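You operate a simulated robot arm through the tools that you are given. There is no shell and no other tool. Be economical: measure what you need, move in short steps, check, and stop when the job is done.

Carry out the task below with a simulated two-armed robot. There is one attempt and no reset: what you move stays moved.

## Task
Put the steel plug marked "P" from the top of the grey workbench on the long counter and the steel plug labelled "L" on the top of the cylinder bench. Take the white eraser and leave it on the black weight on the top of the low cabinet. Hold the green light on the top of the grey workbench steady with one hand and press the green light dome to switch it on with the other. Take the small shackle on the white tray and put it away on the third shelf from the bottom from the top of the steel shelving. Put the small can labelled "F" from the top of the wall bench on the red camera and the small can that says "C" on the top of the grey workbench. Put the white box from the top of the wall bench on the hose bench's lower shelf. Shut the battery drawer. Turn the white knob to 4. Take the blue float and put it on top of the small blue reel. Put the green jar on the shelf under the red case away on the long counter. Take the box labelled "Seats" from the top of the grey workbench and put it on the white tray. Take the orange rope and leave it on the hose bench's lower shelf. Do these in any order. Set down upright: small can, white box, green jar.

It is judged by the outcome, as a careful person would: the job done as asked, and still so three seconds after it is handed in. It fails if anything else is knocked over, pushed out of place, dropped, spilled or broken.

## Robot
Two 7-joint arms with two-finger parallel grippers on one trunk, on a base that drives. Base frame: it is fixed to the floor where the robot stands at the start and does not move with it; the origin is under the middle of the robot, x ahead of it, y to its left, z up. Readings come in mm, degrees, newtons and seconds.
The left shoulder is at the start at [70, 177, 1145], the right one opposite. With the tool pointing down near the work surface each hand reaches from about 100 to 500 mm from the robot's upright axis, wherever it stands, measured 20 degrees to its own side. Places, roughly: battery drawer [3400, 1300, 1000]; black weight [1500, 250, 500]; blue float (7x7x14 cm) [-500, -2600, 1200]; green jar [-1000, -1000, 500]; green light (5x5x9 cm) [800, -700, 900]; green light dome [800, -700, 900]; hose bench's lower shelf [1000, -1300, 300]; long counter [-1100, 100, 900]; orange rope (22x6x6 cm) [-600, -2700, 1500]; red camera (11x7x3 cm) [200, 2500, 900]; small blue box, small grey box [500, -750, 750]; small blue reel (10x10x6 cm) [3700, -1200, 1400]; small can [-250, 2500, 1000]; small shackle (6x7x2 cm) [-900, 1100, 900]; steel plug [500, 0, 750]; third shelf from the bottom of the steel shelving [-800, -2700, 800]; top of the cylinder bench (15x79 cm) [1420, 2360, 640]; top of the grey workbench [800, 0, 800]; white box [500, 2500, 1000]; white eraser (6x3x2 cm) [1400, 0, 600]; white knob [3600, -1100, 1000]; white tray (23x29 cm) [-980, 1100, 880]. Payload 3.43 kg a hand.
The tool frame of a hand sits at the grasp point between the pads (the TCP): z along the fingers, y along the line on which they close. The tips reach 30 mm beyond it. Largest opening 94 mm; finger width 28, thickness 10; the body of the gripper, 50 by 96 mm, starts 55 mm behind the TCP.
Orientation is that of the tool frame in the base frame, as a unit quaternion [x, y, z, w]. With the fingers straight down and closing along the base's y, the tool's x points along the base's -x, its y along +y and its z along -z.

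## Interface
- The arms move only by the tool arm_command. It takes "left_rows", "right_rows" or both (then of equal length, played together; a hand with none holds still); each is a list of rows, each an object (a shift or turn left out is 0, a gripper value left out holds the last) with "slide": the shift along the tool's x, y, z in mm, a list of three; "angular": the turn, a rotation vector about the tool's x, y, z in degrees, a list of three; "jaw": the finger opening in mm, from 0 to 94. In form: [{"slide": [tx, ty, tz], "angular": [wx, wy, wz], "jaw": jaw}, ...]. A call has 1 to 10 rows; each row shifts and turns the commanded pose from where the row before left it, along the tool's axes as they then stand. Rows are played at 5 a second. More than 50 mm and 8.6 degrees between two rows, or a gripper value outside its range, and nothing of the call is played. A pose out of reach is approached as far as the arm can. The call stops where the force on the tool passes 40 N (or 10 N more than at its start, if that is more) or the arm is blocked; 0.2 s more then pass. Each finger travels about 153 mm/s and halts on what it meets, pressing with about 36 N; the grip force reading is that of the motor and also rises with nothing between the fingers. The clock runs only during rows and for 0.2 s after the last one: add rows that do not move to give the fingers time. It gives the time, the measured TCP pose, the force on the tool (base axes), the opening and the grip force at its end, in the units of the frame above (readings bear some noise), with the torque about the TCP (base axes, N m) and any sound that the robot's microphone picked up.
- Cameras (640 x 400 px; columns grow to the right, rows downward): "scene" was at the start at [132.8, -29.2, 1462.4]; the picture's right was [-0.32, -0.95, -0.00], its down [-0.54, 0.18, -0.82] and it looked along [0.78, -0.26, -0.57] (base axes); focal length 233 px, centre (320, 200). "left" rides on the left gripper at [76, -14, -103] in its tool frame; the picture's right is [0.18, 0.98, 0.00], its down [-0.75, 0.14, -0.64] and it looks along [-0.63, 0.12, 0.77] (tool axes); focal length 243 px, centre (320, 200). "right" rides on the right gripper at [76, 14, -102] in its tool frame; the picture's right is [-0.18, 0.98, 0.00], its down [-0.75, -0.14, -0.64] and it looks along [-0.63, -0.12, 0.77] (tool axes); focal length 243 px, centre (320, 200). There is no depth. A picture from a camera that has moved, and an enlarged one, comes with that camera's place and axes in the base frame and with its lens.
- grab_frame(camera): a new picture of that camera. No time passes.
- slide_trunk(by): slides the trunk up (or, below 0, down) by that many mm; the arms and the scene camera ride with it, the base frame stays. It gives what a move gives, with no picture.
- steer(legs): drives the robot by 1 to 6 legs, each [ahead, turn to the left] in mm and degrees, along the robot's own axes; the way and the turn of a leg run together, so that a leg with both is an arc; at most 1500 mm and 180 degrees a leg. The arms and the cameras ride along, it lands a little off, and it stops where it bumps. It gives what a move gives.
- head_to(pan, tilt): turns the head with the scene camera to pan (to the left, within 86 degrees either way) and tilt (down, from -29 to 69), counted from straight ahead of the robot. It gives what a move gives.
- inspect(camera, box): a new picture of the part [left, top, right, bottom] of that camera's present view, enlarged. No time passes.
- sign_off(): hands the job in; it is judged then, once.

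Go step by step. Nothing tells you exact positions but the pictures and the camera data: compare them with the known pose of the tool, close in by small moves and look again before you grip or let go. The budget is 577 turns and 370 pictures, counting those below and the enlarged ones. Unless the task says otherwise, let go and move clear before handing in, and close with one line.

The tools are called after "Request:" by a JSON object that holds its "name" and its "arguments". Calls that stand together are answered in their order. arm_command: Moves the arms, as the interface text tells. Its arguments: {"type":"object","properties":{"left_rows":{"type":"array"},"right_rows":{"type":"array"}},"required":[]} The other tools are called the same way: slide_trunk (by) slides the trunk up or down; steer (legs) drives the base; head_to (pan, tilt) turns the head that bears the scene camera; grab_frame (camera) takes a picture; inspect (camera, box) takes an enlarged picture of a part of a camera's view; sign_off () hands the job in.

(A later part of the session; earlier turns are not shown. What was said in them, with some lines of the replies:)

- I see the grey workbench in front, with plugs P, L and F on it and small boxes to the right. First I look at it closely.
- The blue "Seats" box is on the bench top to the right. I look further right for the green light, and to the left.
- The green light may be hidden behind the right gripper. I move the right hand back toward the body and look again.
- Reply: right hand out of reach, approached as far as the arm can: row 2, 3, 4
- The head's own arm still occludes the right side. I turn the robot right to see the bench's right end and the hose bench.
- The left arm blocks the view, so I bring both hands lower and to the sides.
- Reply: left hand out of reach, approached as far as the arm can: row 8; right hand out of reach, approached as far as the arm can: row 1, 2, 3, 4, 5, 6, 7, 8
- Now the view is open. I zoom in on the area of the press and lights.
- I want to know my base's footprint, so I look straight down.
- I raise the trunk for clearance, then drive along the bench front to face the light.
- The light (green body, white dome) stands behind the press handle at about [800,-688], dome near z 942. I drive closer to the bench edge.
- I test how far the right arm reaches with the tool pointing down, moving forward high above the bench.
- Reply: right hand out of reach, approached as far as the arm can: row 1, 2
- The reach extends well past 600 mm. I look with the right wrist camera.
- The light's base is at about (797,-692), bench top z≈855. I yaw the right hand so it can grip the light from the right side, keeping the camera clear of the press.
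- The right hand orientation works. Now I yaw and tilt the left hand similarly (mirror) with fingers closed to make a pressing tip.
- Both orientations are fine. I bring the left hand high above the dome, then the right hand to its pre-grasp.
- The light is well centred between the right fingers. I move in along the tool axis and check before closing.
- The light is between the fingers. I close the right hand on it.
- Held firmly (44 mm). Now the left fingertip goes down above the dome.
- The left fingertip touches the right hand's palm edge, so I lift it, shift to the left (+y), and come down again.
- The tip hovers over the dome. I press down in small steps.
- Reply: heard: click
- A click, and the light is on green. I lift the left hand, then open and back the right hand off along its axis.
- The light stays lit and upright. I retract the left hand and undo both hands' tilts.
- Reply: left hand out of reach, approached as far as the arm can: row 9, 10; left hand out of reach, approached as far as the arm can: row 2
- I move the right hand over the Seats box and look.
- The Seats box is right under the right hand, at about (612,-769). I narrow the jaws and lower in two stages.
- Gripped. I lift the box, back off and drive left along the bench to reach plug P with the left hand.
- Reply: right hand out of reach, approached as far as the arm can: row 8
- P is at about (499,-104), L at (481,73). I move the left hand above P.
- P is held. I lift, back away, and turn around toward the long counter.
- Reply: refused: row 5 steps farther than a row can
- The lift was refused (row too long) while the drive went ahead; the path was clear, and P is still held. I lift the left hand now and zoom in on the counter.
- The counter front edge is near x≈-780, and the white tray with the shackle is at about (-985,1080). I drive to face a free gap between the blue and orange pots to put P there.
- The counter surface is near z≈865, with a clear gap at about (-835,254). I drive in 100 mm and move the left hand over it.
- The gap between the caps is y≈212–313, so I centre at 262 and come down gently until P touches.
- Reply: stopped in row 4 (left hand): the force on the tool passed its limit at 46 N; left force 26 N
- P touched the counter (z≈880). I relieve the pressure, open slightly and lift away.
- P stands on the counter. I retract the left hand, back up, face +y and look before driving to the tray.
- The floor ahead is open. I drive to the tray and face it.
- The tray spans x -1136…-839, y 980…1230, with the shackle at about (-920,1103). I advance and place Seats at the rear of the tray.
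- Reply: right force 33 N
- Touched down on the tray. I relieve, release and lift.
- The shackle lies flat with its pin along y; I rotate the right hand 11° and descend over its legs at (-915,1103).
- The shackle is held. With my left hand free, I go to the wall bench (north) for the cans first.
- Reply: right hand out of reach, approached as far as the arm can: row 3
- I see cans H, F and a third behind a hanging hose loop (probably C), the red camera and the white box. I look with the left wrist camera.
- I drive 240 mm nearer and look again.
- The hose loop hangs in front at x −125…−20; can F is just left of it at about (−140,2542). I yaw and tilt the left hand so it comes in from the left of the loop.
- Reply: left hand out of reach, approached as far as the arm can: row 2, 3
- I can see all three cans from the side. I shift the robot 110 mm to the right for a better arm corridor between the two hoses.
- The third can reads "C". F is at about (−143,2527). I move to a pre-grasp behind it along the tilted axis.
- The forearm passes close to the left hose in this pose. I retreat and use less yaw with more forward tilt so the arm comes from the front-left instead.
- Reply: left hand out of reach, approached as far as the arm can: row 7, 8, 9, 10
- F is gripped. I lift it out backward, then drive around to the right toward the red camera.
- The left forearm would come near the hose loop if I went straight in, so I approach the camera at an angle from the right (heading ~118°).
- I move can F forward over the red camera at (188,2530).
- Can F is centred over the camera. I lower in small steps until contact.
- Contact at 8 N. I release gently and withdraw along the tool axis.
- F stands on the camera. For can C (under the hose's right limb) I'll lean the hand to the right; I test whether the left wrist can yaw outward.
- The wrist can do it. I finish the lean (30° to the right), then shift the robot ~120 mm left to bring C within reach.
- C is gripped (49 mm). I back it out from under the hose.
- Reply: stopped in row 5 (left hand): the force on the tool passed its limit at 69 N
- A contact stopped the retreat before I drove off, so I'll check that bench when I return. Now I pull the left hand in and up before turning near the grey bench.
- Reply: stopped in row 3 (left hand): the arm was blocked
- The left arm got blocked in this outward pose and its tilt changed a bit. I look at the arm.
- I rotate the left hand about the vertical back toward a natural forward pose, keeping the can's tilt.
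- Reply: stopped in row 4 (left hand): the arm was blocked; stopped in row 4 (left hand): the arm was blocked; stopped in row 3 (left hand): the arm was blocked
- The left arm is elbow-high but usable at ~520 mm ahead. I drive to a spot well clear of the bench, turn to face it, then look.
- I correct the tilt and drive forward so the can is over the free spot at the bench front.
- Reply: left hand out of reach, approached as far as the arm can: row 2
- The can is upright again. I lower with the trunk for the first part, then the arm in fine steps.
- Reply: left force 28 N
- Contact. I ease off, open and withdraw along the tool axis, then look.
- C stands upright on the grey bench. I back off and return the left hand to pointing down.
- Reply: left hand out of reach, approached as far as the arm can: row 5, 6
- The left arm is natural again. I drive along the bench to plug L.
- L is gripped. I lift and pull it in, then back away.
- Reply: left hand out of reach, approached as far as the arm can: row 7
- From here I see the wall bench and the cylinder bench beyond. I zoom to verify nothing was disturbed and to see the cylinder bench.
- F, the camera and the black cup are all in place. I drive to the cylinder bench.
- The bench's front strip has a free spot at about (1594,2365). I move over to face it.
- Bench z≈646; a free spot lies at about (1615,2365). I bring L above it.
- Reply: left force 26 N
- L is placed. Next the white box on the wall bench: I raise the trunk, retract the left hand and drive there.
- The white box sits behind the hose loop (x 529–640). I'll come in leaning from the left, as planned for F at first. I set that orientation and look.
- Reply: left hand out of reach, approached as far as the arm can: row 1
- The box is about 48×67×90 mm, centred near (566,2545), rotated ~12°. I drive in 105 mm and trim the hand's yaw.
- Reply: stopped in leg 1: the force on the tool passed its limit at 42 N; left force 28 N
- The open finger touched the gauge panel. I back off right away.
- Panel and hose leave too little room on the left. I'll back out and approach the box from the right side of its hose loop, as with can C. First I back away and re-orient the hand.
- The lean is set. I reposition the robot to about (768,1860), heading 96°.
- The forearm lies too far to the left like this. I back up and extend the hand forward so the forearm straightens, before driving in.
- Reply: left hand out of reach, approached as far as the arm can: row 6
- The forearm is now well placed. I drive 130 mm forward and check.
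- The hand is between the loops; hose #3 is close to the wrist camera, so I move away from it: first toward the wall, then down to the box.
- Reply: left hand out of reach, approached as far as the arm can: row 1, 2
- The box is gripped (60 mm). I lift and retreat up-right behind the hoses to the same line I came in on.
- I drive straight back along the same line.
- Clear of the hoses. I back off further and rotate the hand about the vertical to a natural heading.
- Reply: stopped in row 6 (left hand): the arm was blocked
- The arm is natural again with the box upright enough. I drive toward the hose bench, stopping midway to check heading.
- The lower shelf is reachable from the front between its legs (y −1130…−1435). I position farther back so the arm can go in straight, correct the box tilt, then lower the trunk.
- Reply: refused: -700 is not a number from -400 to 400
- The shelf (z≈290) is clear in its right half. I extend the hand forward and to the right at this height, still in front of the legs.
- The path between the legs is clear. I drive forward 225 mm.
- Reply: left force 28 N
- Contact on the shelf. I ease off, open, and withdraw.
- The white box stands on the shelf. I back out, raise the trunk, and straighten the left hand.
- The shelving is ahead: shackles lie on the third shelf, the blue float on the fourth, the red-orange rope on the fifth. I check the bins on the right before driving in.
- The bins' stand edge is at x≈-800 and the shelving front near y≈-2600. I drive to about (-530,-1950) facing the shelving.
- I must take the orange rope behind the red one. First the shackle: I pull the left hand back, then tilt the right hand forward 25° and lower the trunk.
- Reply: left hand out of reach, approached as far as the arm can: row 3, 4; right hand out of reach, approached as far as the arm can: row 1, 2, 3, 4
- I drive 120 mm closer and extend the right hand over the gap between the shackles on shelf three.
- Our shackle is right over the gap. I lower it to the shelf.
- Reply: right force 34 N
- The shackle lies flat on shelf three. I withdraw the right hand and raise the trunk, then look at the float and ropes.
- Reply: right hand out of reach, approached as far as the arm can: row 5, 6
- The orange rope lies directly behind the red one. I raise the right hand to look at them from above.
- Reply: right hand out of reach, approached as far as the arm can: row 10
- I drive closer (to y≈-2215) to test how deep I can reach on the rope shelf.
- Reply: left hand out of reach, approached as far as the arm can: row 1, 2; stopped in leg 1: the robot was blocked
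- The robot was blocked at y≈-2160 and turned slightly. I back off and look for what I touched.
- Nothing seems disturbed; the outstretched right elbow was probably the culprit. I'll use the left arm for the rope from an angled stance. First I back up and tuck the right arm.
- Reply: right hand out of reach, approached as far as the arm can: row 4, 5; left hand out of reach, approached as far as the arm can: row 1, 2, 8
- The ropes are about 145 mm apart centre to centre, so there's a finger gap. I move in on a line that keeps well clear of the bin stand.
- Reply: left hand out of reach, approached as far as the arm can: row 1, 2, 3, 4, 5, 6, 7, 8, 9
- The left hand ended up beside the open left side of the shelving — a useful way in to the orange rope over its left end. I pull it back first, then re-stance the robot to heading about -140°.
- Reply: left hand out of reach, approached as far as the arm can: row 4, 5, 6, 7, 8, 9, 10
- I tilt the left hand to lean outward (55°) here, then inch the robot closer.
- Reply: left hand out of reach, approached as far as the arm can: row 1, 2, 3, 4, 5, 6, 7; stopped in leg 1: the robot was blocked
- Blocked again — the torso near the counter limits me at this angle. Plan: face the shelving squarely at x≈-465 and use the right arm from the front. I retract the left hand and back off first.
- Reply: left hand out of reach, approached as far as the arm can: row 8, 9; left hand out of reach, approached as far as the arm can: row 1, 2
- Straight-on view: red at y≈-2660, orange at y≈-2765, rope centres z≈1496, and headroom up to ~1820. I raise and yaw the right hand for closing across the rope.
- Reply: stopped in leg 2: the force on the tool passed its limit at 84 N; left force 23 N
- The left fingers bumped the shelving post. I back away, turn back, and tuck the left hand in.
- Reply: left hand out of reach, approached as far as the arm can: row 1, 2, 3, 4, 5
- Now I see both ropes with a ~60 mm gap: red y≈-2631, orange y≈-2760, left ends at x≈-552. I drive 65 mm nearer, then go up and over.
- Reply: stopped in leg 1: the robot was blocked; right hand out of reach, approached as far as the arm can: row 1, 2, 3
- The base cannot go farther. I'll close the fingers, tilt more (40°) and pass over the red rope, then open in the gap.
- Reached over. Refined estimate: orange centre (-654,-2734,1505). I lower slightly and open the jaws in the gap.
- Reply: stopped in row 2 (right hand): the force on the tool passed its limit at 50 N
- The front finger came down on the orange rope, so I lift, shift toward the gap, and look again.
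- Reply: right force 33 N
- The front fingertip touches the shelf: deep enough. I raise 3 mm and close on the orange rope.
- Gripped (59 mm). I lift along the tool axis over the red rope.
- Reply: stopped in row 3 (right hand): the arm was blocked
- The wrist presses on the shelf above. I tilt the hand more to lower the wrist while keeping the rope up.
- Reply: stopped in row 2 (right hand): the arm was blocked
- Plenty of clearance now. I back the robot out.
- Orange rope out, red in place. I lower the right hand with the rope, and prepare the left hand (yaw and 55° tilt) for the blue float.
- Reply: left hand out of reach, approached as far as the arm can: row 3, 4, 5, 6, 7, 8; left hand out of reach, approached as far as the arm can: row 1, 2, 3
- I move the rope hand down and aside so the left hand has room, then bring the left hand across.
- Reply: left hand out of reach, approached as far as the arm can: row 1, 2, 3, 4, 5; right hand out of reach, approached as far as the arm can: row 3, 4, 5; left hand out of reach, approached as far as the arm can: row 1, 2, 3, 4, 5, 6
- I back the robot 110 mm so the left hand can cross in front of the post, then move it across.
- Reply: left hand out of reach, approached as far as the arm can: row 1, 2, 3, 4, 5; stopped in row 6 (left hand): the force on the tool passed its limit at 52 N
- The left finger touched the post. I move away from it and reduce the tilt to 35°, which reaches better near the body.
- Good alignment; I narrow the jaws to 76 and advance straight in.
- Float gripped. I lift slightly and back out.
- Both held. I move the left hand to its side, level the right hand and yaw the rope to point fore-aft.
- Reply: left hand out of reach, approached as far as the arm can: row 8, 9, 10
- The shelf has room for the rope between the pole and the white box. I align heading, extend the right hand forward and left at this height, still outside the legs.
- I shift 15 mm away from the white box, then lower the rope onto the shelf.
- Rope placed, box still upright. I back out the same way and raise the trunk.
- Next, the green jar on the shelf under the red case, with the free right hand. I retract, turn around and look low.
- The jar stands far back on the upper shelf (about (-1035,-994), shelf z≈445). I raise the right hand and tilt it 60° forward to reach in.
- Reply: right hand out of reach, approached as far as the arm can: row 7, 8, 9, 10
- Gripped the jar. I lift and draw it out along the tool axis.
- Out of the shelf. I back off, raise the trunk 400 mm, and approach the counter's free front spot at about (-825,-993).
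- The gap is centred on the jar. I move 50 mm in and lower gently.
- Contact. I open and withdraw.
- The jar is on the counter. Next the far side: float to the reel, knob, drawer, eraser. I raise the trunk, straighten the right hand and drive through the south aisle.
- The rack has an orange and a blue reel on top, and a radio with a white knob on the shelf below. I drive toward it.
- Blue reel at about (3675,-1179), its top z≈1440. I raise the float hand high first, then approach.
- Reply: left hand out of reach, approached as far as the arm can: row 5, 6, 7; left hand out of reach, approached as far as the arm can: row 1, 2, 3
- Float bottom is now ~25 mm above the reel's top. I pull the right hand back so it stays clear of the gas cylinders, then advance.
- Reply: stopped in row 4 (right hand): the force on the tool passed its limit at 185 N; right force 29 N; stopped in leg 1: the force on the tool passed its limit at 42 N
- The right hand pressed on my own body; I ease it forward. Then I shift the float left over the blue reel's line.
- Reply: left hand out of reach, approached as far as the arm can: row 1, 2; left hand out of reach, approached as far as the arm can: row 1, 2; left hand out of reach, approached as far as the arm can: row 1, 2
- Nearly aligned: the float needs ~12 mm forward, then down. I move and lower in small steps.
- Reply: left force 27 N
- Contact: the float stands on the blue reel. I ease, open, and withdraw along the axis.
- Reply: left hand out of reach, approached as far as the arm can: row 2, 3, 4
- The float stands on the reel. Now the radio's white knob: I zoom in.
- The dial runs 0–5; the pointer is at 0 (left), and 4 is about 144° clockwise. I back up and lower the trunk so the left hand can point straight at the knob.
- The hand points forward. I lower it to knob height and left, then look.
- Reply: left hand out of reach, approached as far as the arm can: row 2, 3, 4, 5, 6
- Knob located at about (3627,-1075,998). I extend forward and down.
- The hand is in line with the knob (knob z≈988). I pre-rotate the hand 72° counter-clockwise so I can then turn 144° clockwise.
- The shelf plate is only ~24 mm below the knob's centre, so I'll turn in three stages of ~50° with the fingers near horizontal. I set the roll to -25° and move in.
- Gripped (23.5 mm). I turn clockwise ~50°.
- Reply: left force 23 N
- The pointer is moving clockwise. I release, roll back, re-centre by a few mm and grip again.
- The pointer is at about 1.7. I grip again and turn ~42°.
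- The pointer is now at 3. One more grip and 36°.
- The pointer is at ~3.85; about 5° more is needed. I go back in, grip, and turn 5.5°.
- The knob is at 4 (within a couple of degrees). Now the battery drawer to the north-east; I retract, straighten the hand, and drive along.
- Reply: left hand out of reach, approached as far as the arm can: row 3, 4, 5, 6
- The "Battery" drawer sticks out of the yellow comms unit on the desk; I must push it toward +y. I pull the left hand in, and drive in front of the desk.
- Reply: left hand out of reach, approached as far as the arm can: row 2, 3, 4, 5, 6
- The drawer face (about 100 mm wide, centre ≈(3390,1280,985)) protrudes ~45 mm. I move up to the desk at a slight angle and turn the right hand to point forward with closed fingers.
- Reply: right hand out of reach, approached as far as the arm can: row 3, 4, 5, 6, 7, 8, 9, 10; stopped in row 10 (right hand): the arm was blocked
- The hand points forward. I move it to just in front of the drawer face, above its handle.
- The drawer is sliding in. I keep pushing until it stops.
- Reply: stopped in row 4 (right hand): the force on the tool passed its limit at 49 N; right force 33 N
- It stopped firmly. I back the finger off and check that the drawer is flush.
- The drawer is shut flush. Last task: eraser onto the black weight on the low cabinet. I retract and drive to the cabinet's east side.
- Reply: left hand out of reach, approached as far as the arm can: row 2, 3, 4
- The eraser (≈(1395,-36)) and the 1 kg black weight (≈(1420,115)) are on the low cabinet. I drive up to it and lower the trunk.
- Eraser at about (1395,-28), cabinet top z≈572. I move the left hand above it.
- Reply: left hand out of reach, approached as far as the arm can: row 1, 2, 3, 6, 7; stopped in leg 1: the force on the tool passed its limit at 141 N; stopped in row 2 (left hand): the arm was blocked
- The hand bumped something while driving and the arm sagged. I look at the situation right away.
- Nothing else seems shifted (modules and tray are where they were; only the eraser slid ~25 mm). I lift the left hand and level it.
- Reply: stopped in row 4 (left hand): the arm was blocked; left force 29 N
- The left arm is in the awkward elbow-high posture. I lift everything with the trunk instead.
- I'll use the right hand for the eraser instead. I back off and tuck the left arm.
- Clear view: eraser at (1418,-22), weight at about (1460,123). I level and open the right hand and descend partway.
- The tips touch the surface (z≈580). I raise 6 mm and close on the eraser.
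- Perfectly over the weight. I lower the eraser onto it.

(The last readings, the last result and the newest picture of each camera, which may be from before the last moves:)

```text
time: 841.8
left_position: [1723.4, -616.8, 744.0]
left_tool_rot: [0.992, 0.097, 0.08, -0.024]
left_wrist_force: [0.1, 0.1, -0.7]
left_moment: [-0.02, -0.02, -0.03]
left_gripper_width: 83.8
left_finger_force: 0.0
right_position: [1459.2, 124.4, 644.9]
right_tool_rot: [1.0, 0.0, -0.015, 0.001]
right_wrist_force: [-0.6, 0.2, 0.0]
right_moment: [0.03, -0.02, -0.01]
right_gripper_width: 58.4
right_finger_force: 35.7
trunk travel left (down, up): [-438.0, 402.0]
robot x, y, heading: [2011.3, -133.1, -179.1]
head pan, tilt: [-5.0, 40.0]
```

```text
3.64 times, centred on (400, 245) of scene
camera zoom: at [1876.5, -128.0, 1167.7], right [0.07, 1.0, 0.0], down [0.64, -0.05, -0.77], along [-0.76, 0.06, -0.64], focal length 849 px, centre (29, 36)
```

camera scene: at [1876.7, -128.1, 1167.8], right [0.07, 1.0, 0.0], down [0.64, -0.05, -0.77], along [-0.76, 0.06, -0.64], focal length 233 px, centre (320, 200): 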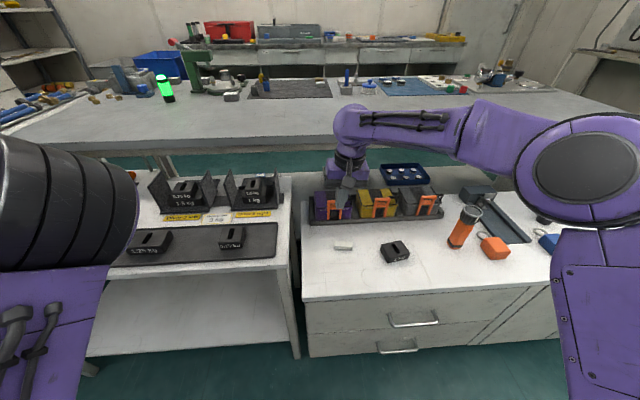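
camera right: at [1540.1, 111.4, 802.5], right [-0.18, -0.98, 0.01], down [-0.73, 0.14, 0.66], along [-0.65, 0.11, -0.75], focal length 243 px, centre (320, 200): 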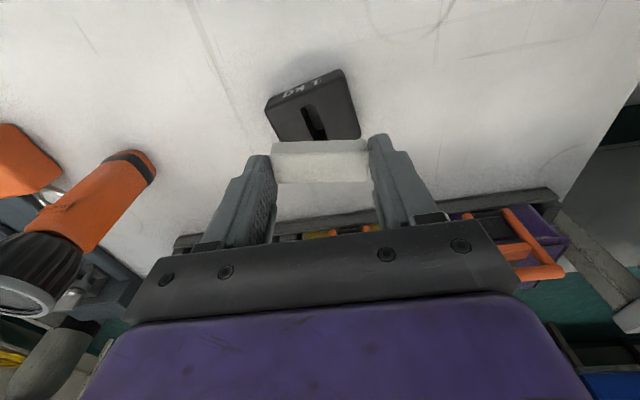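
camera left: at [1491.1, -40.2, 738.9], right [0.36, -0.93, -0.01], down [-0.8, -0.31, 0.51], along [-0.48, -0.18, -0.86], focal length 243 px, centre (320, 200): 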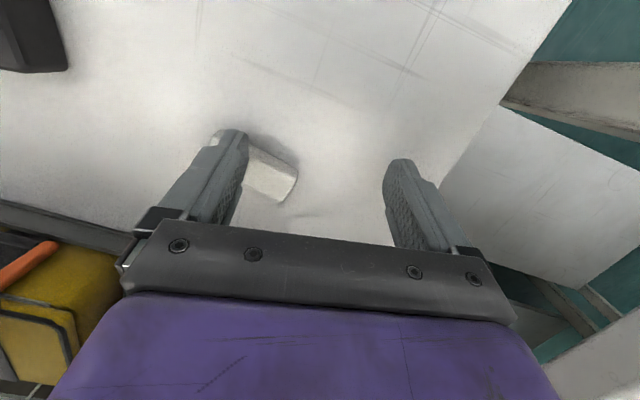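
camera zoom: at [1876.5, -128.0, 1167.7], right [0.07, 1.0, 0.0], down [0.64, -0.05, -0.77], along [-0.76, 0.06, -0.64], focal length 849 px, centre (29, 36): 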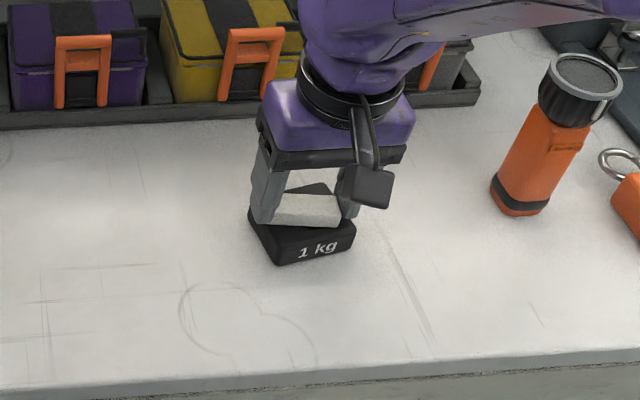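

Request:
{"name": "arm_command", "arguments": {"right_rows": [{"slide": [-2, 0, 2.5]}, {"slide": [0, 0, 2.5]}, {}]}}

Request:
{"name": "arm_command", "arguments": {"right_rows": [{"slide": [0, 0, 2]}, {"slide": [0, 0, 2]}, {}]}}

```text
time: 842.6
left_position: [1726.4, -617.7, 744.8]
left_tool_rot: [0.992, 0.096, 0.078, -0.026]
left_wrist_force: [0.0, 0.4, 1.1]
left_moment: [-0.01, -0.02, 0.0]
left_gripper_width: 84.0
left_finger_force: 0.1
right_position: [1456.2, 125.2, 643.3]
right_tool_rot: [1.0, 0.0, -0.017, 0.001]
right_wrist_force: [6.9, -0.6, 22.3]
right_moment: [0.03, -0.23, -0.03]
right_gripper_width: 58.0
right_finger_force: 36.5
trunk travel left (down, up): [-438.0, 402.0]
robot x, y, heading: [2013.6, -128.4, -179.2]
head pan, tilt: [-5.0, 40.0]
```

```text
time: 843.2
left_position: [1726.0, -617.3, 744.1]
left_tool_rot: [0.992, 0.096, 0.079, -0.026]
left_wrist_force: [-0.7, -0.6, 0.2]
left_moment: [-0.03, 0.03, -0.01]
left_gripper_width: 84.1
left_finger_force: 0.0
right_position: [1457.3, 124.8, 643.2]
right_tool_rot: [1.0, 0.001, -0.021, 0.001]
right_wrist_force: [11.9, -2.2, 23.4]
right_moment: [-0.05, -0.46, -0.06]
right_gripper_width: 58.0
right_finger_force: 36.4
trunk travel left (down, up): [-438.0, 402.0]
robot x, y, heading: [2015.7, -129.1, -179.4]
head pan, tilt: [-5.0, 40.0]
stopped in row 2 (right hand): the force on the tool passed its limit at 42 N (the readings are from after the stop); the commanded pose is now the measured one
```

Contact. I ease off, release and lift away.

Request:
{"name": "arm_command", "arguments": {"right_rows": [{"slide": [0, 0, -2.5]}, {}, {"jaw": 64}, {"jaw": 74}, {}, {"slide": [0, 0, -15]}, {"slide": [0, 0, -40]}, {"slide": [0, 0, -45]}]}}

Request:
{"name": "grab_frame", "arguments": {"camera": "right"}}

```text
time: 845.0
left_position: [1724.5, -617.2, 744.3]
left_tool_rot: [0.992, 0.097, 0.079, -0.025]
left_wrist_force: [0.7, 0.1, -0.3]
left_moment: [0.0, 0.01, -0.02]
left_gripper_width: 83.9
left_finger_force: 0.1
right_position: [1457.1, 125.9, 741.1]
right_tool_rot: [1.0, 0.001, -0.019, 0.0]
right_wrist_force: [0.4, 0.7, 0.3]
right_moment: [0.04, 0.0, -0.01]
right_gripper_width: 73.9
right_finger_force: 0.1
trunk travel left (down, up): [-438.0, 402.0]
robot x, y, heading: [2010.9, -131.3, -179.1]
head pan, tilt: [-5.0, 40.0]
```

```text
72 pictures are left
camera right: at [1537.9, 110.5, 839.5], right [-0.18, -0.98, 0.01], down [-0.73, 0.14, 0.67], along [-0.66, 0.12, -0.74], focal length 243 px, centre (320, 200)
```

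right: 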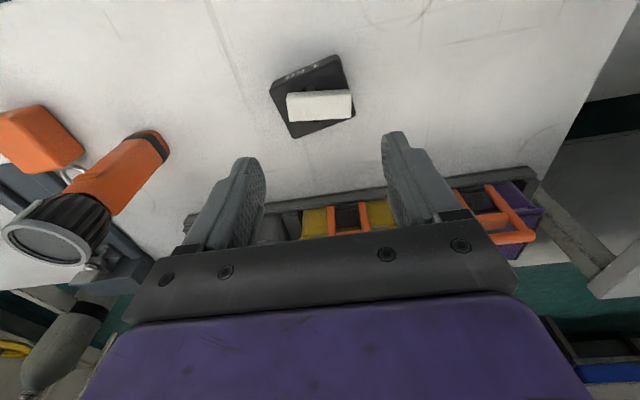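

The eraser rests on the weight. I check that the modules tray and surroundings look undisturbed, and raise clear.

Request:
{"name": "arm_command", "arguments": {"right_rows": [{"slide": [0, 0, -45]}, {"slide": [20, 0, -40]}, {"slide": [30, 0, -20]}]}}

Request:
{"name": "steer", "arguments": {"legs": [[-250, 0]]}}

Request:
{"name": "inspect", "arguments": {"camera": "scene", "box": [230, 120, 510, 295]}}

```text
time: 845.8
left_position: [1723.9, -615.4, 744.9]
left_tool_rot: [0.992, 0.098, 0.079, -0.025]
left_wrist_force: [1.0, 0.1, -0.2]
left_moment: [0.02, -0.02, -0.03]
left_gripper_width: 83.9
left_finger_force: 0.0
right_position: [1510.7, 127.7, 845.9]
right_tool_rot: [1.0, 0.001, -0.019, 0.0]
right_wrist_force: [0.0, -0.1, -0.3]
right_moment: [-0.01, -0.04, 0.03]
right_gripper_width: 74.0
right_finger_force: 0.2
trunk travel left (down, up): [-438.0, 402.0]
robot x, y, heading: [2010.5, -130.7, -179.6]
head pan, tilt: [-5.0, 40.0]
```

```text
time: 847.6
left_position: [1977.6, -613.9, 744.0]
left_tool_rot: [0.991, 0.102, 0.079, -0.026]
left_wrist_force: [-0.4, -0.2, 1.3]
left_moment: [0.02, 0.0, -0.02]
left_gripper_width: 84.0
left_finger_force: 0.0
right_position: [1755.7, 126.5, 845.6]
right_tool_rot: [1.0, 0.006, -0.018, 0.001]
right_wrist_force: [-0.2, 0.0, 0.7]
right_moment: [0.03, 0.0, 0.03]
right_gripper_width: 74.3
right_finger_force: 0.1
trunk travel left (down, up): [-438.0, 402.0]
robot x, y, heading: [2259.9, -128.5, -178.6]
head pan, tilt: [-5.0, 40.0]
```

```text
2.29 times, centred on (370, 208) of scene
camera zoom: at [2126.9, -124.6, 1167.8], right [0.06, 1.0, 0.0], down [0.64, -0.04, -0.77], along [-0.77, 0.05, -0.64], focal length 534 px, centre (206, 183)
```

zoom: 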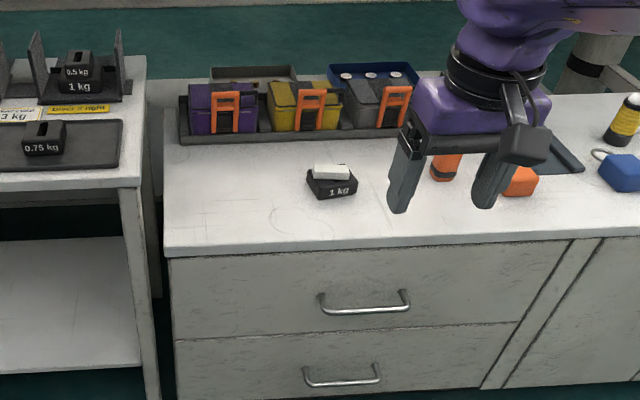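

All tasks are done and everything I can see is in place, so I hand the job in.

Request:
{"name": "sign_off", "arguments": {}}

```text
The job is handed in.
```

I completed every item and handed the job in. The knob sits within about 2° of the 4 mark. I bumped a hose, a shelf post and something beside the modules tray. In the pictures afterwards, nothing looked moved or knocked over.
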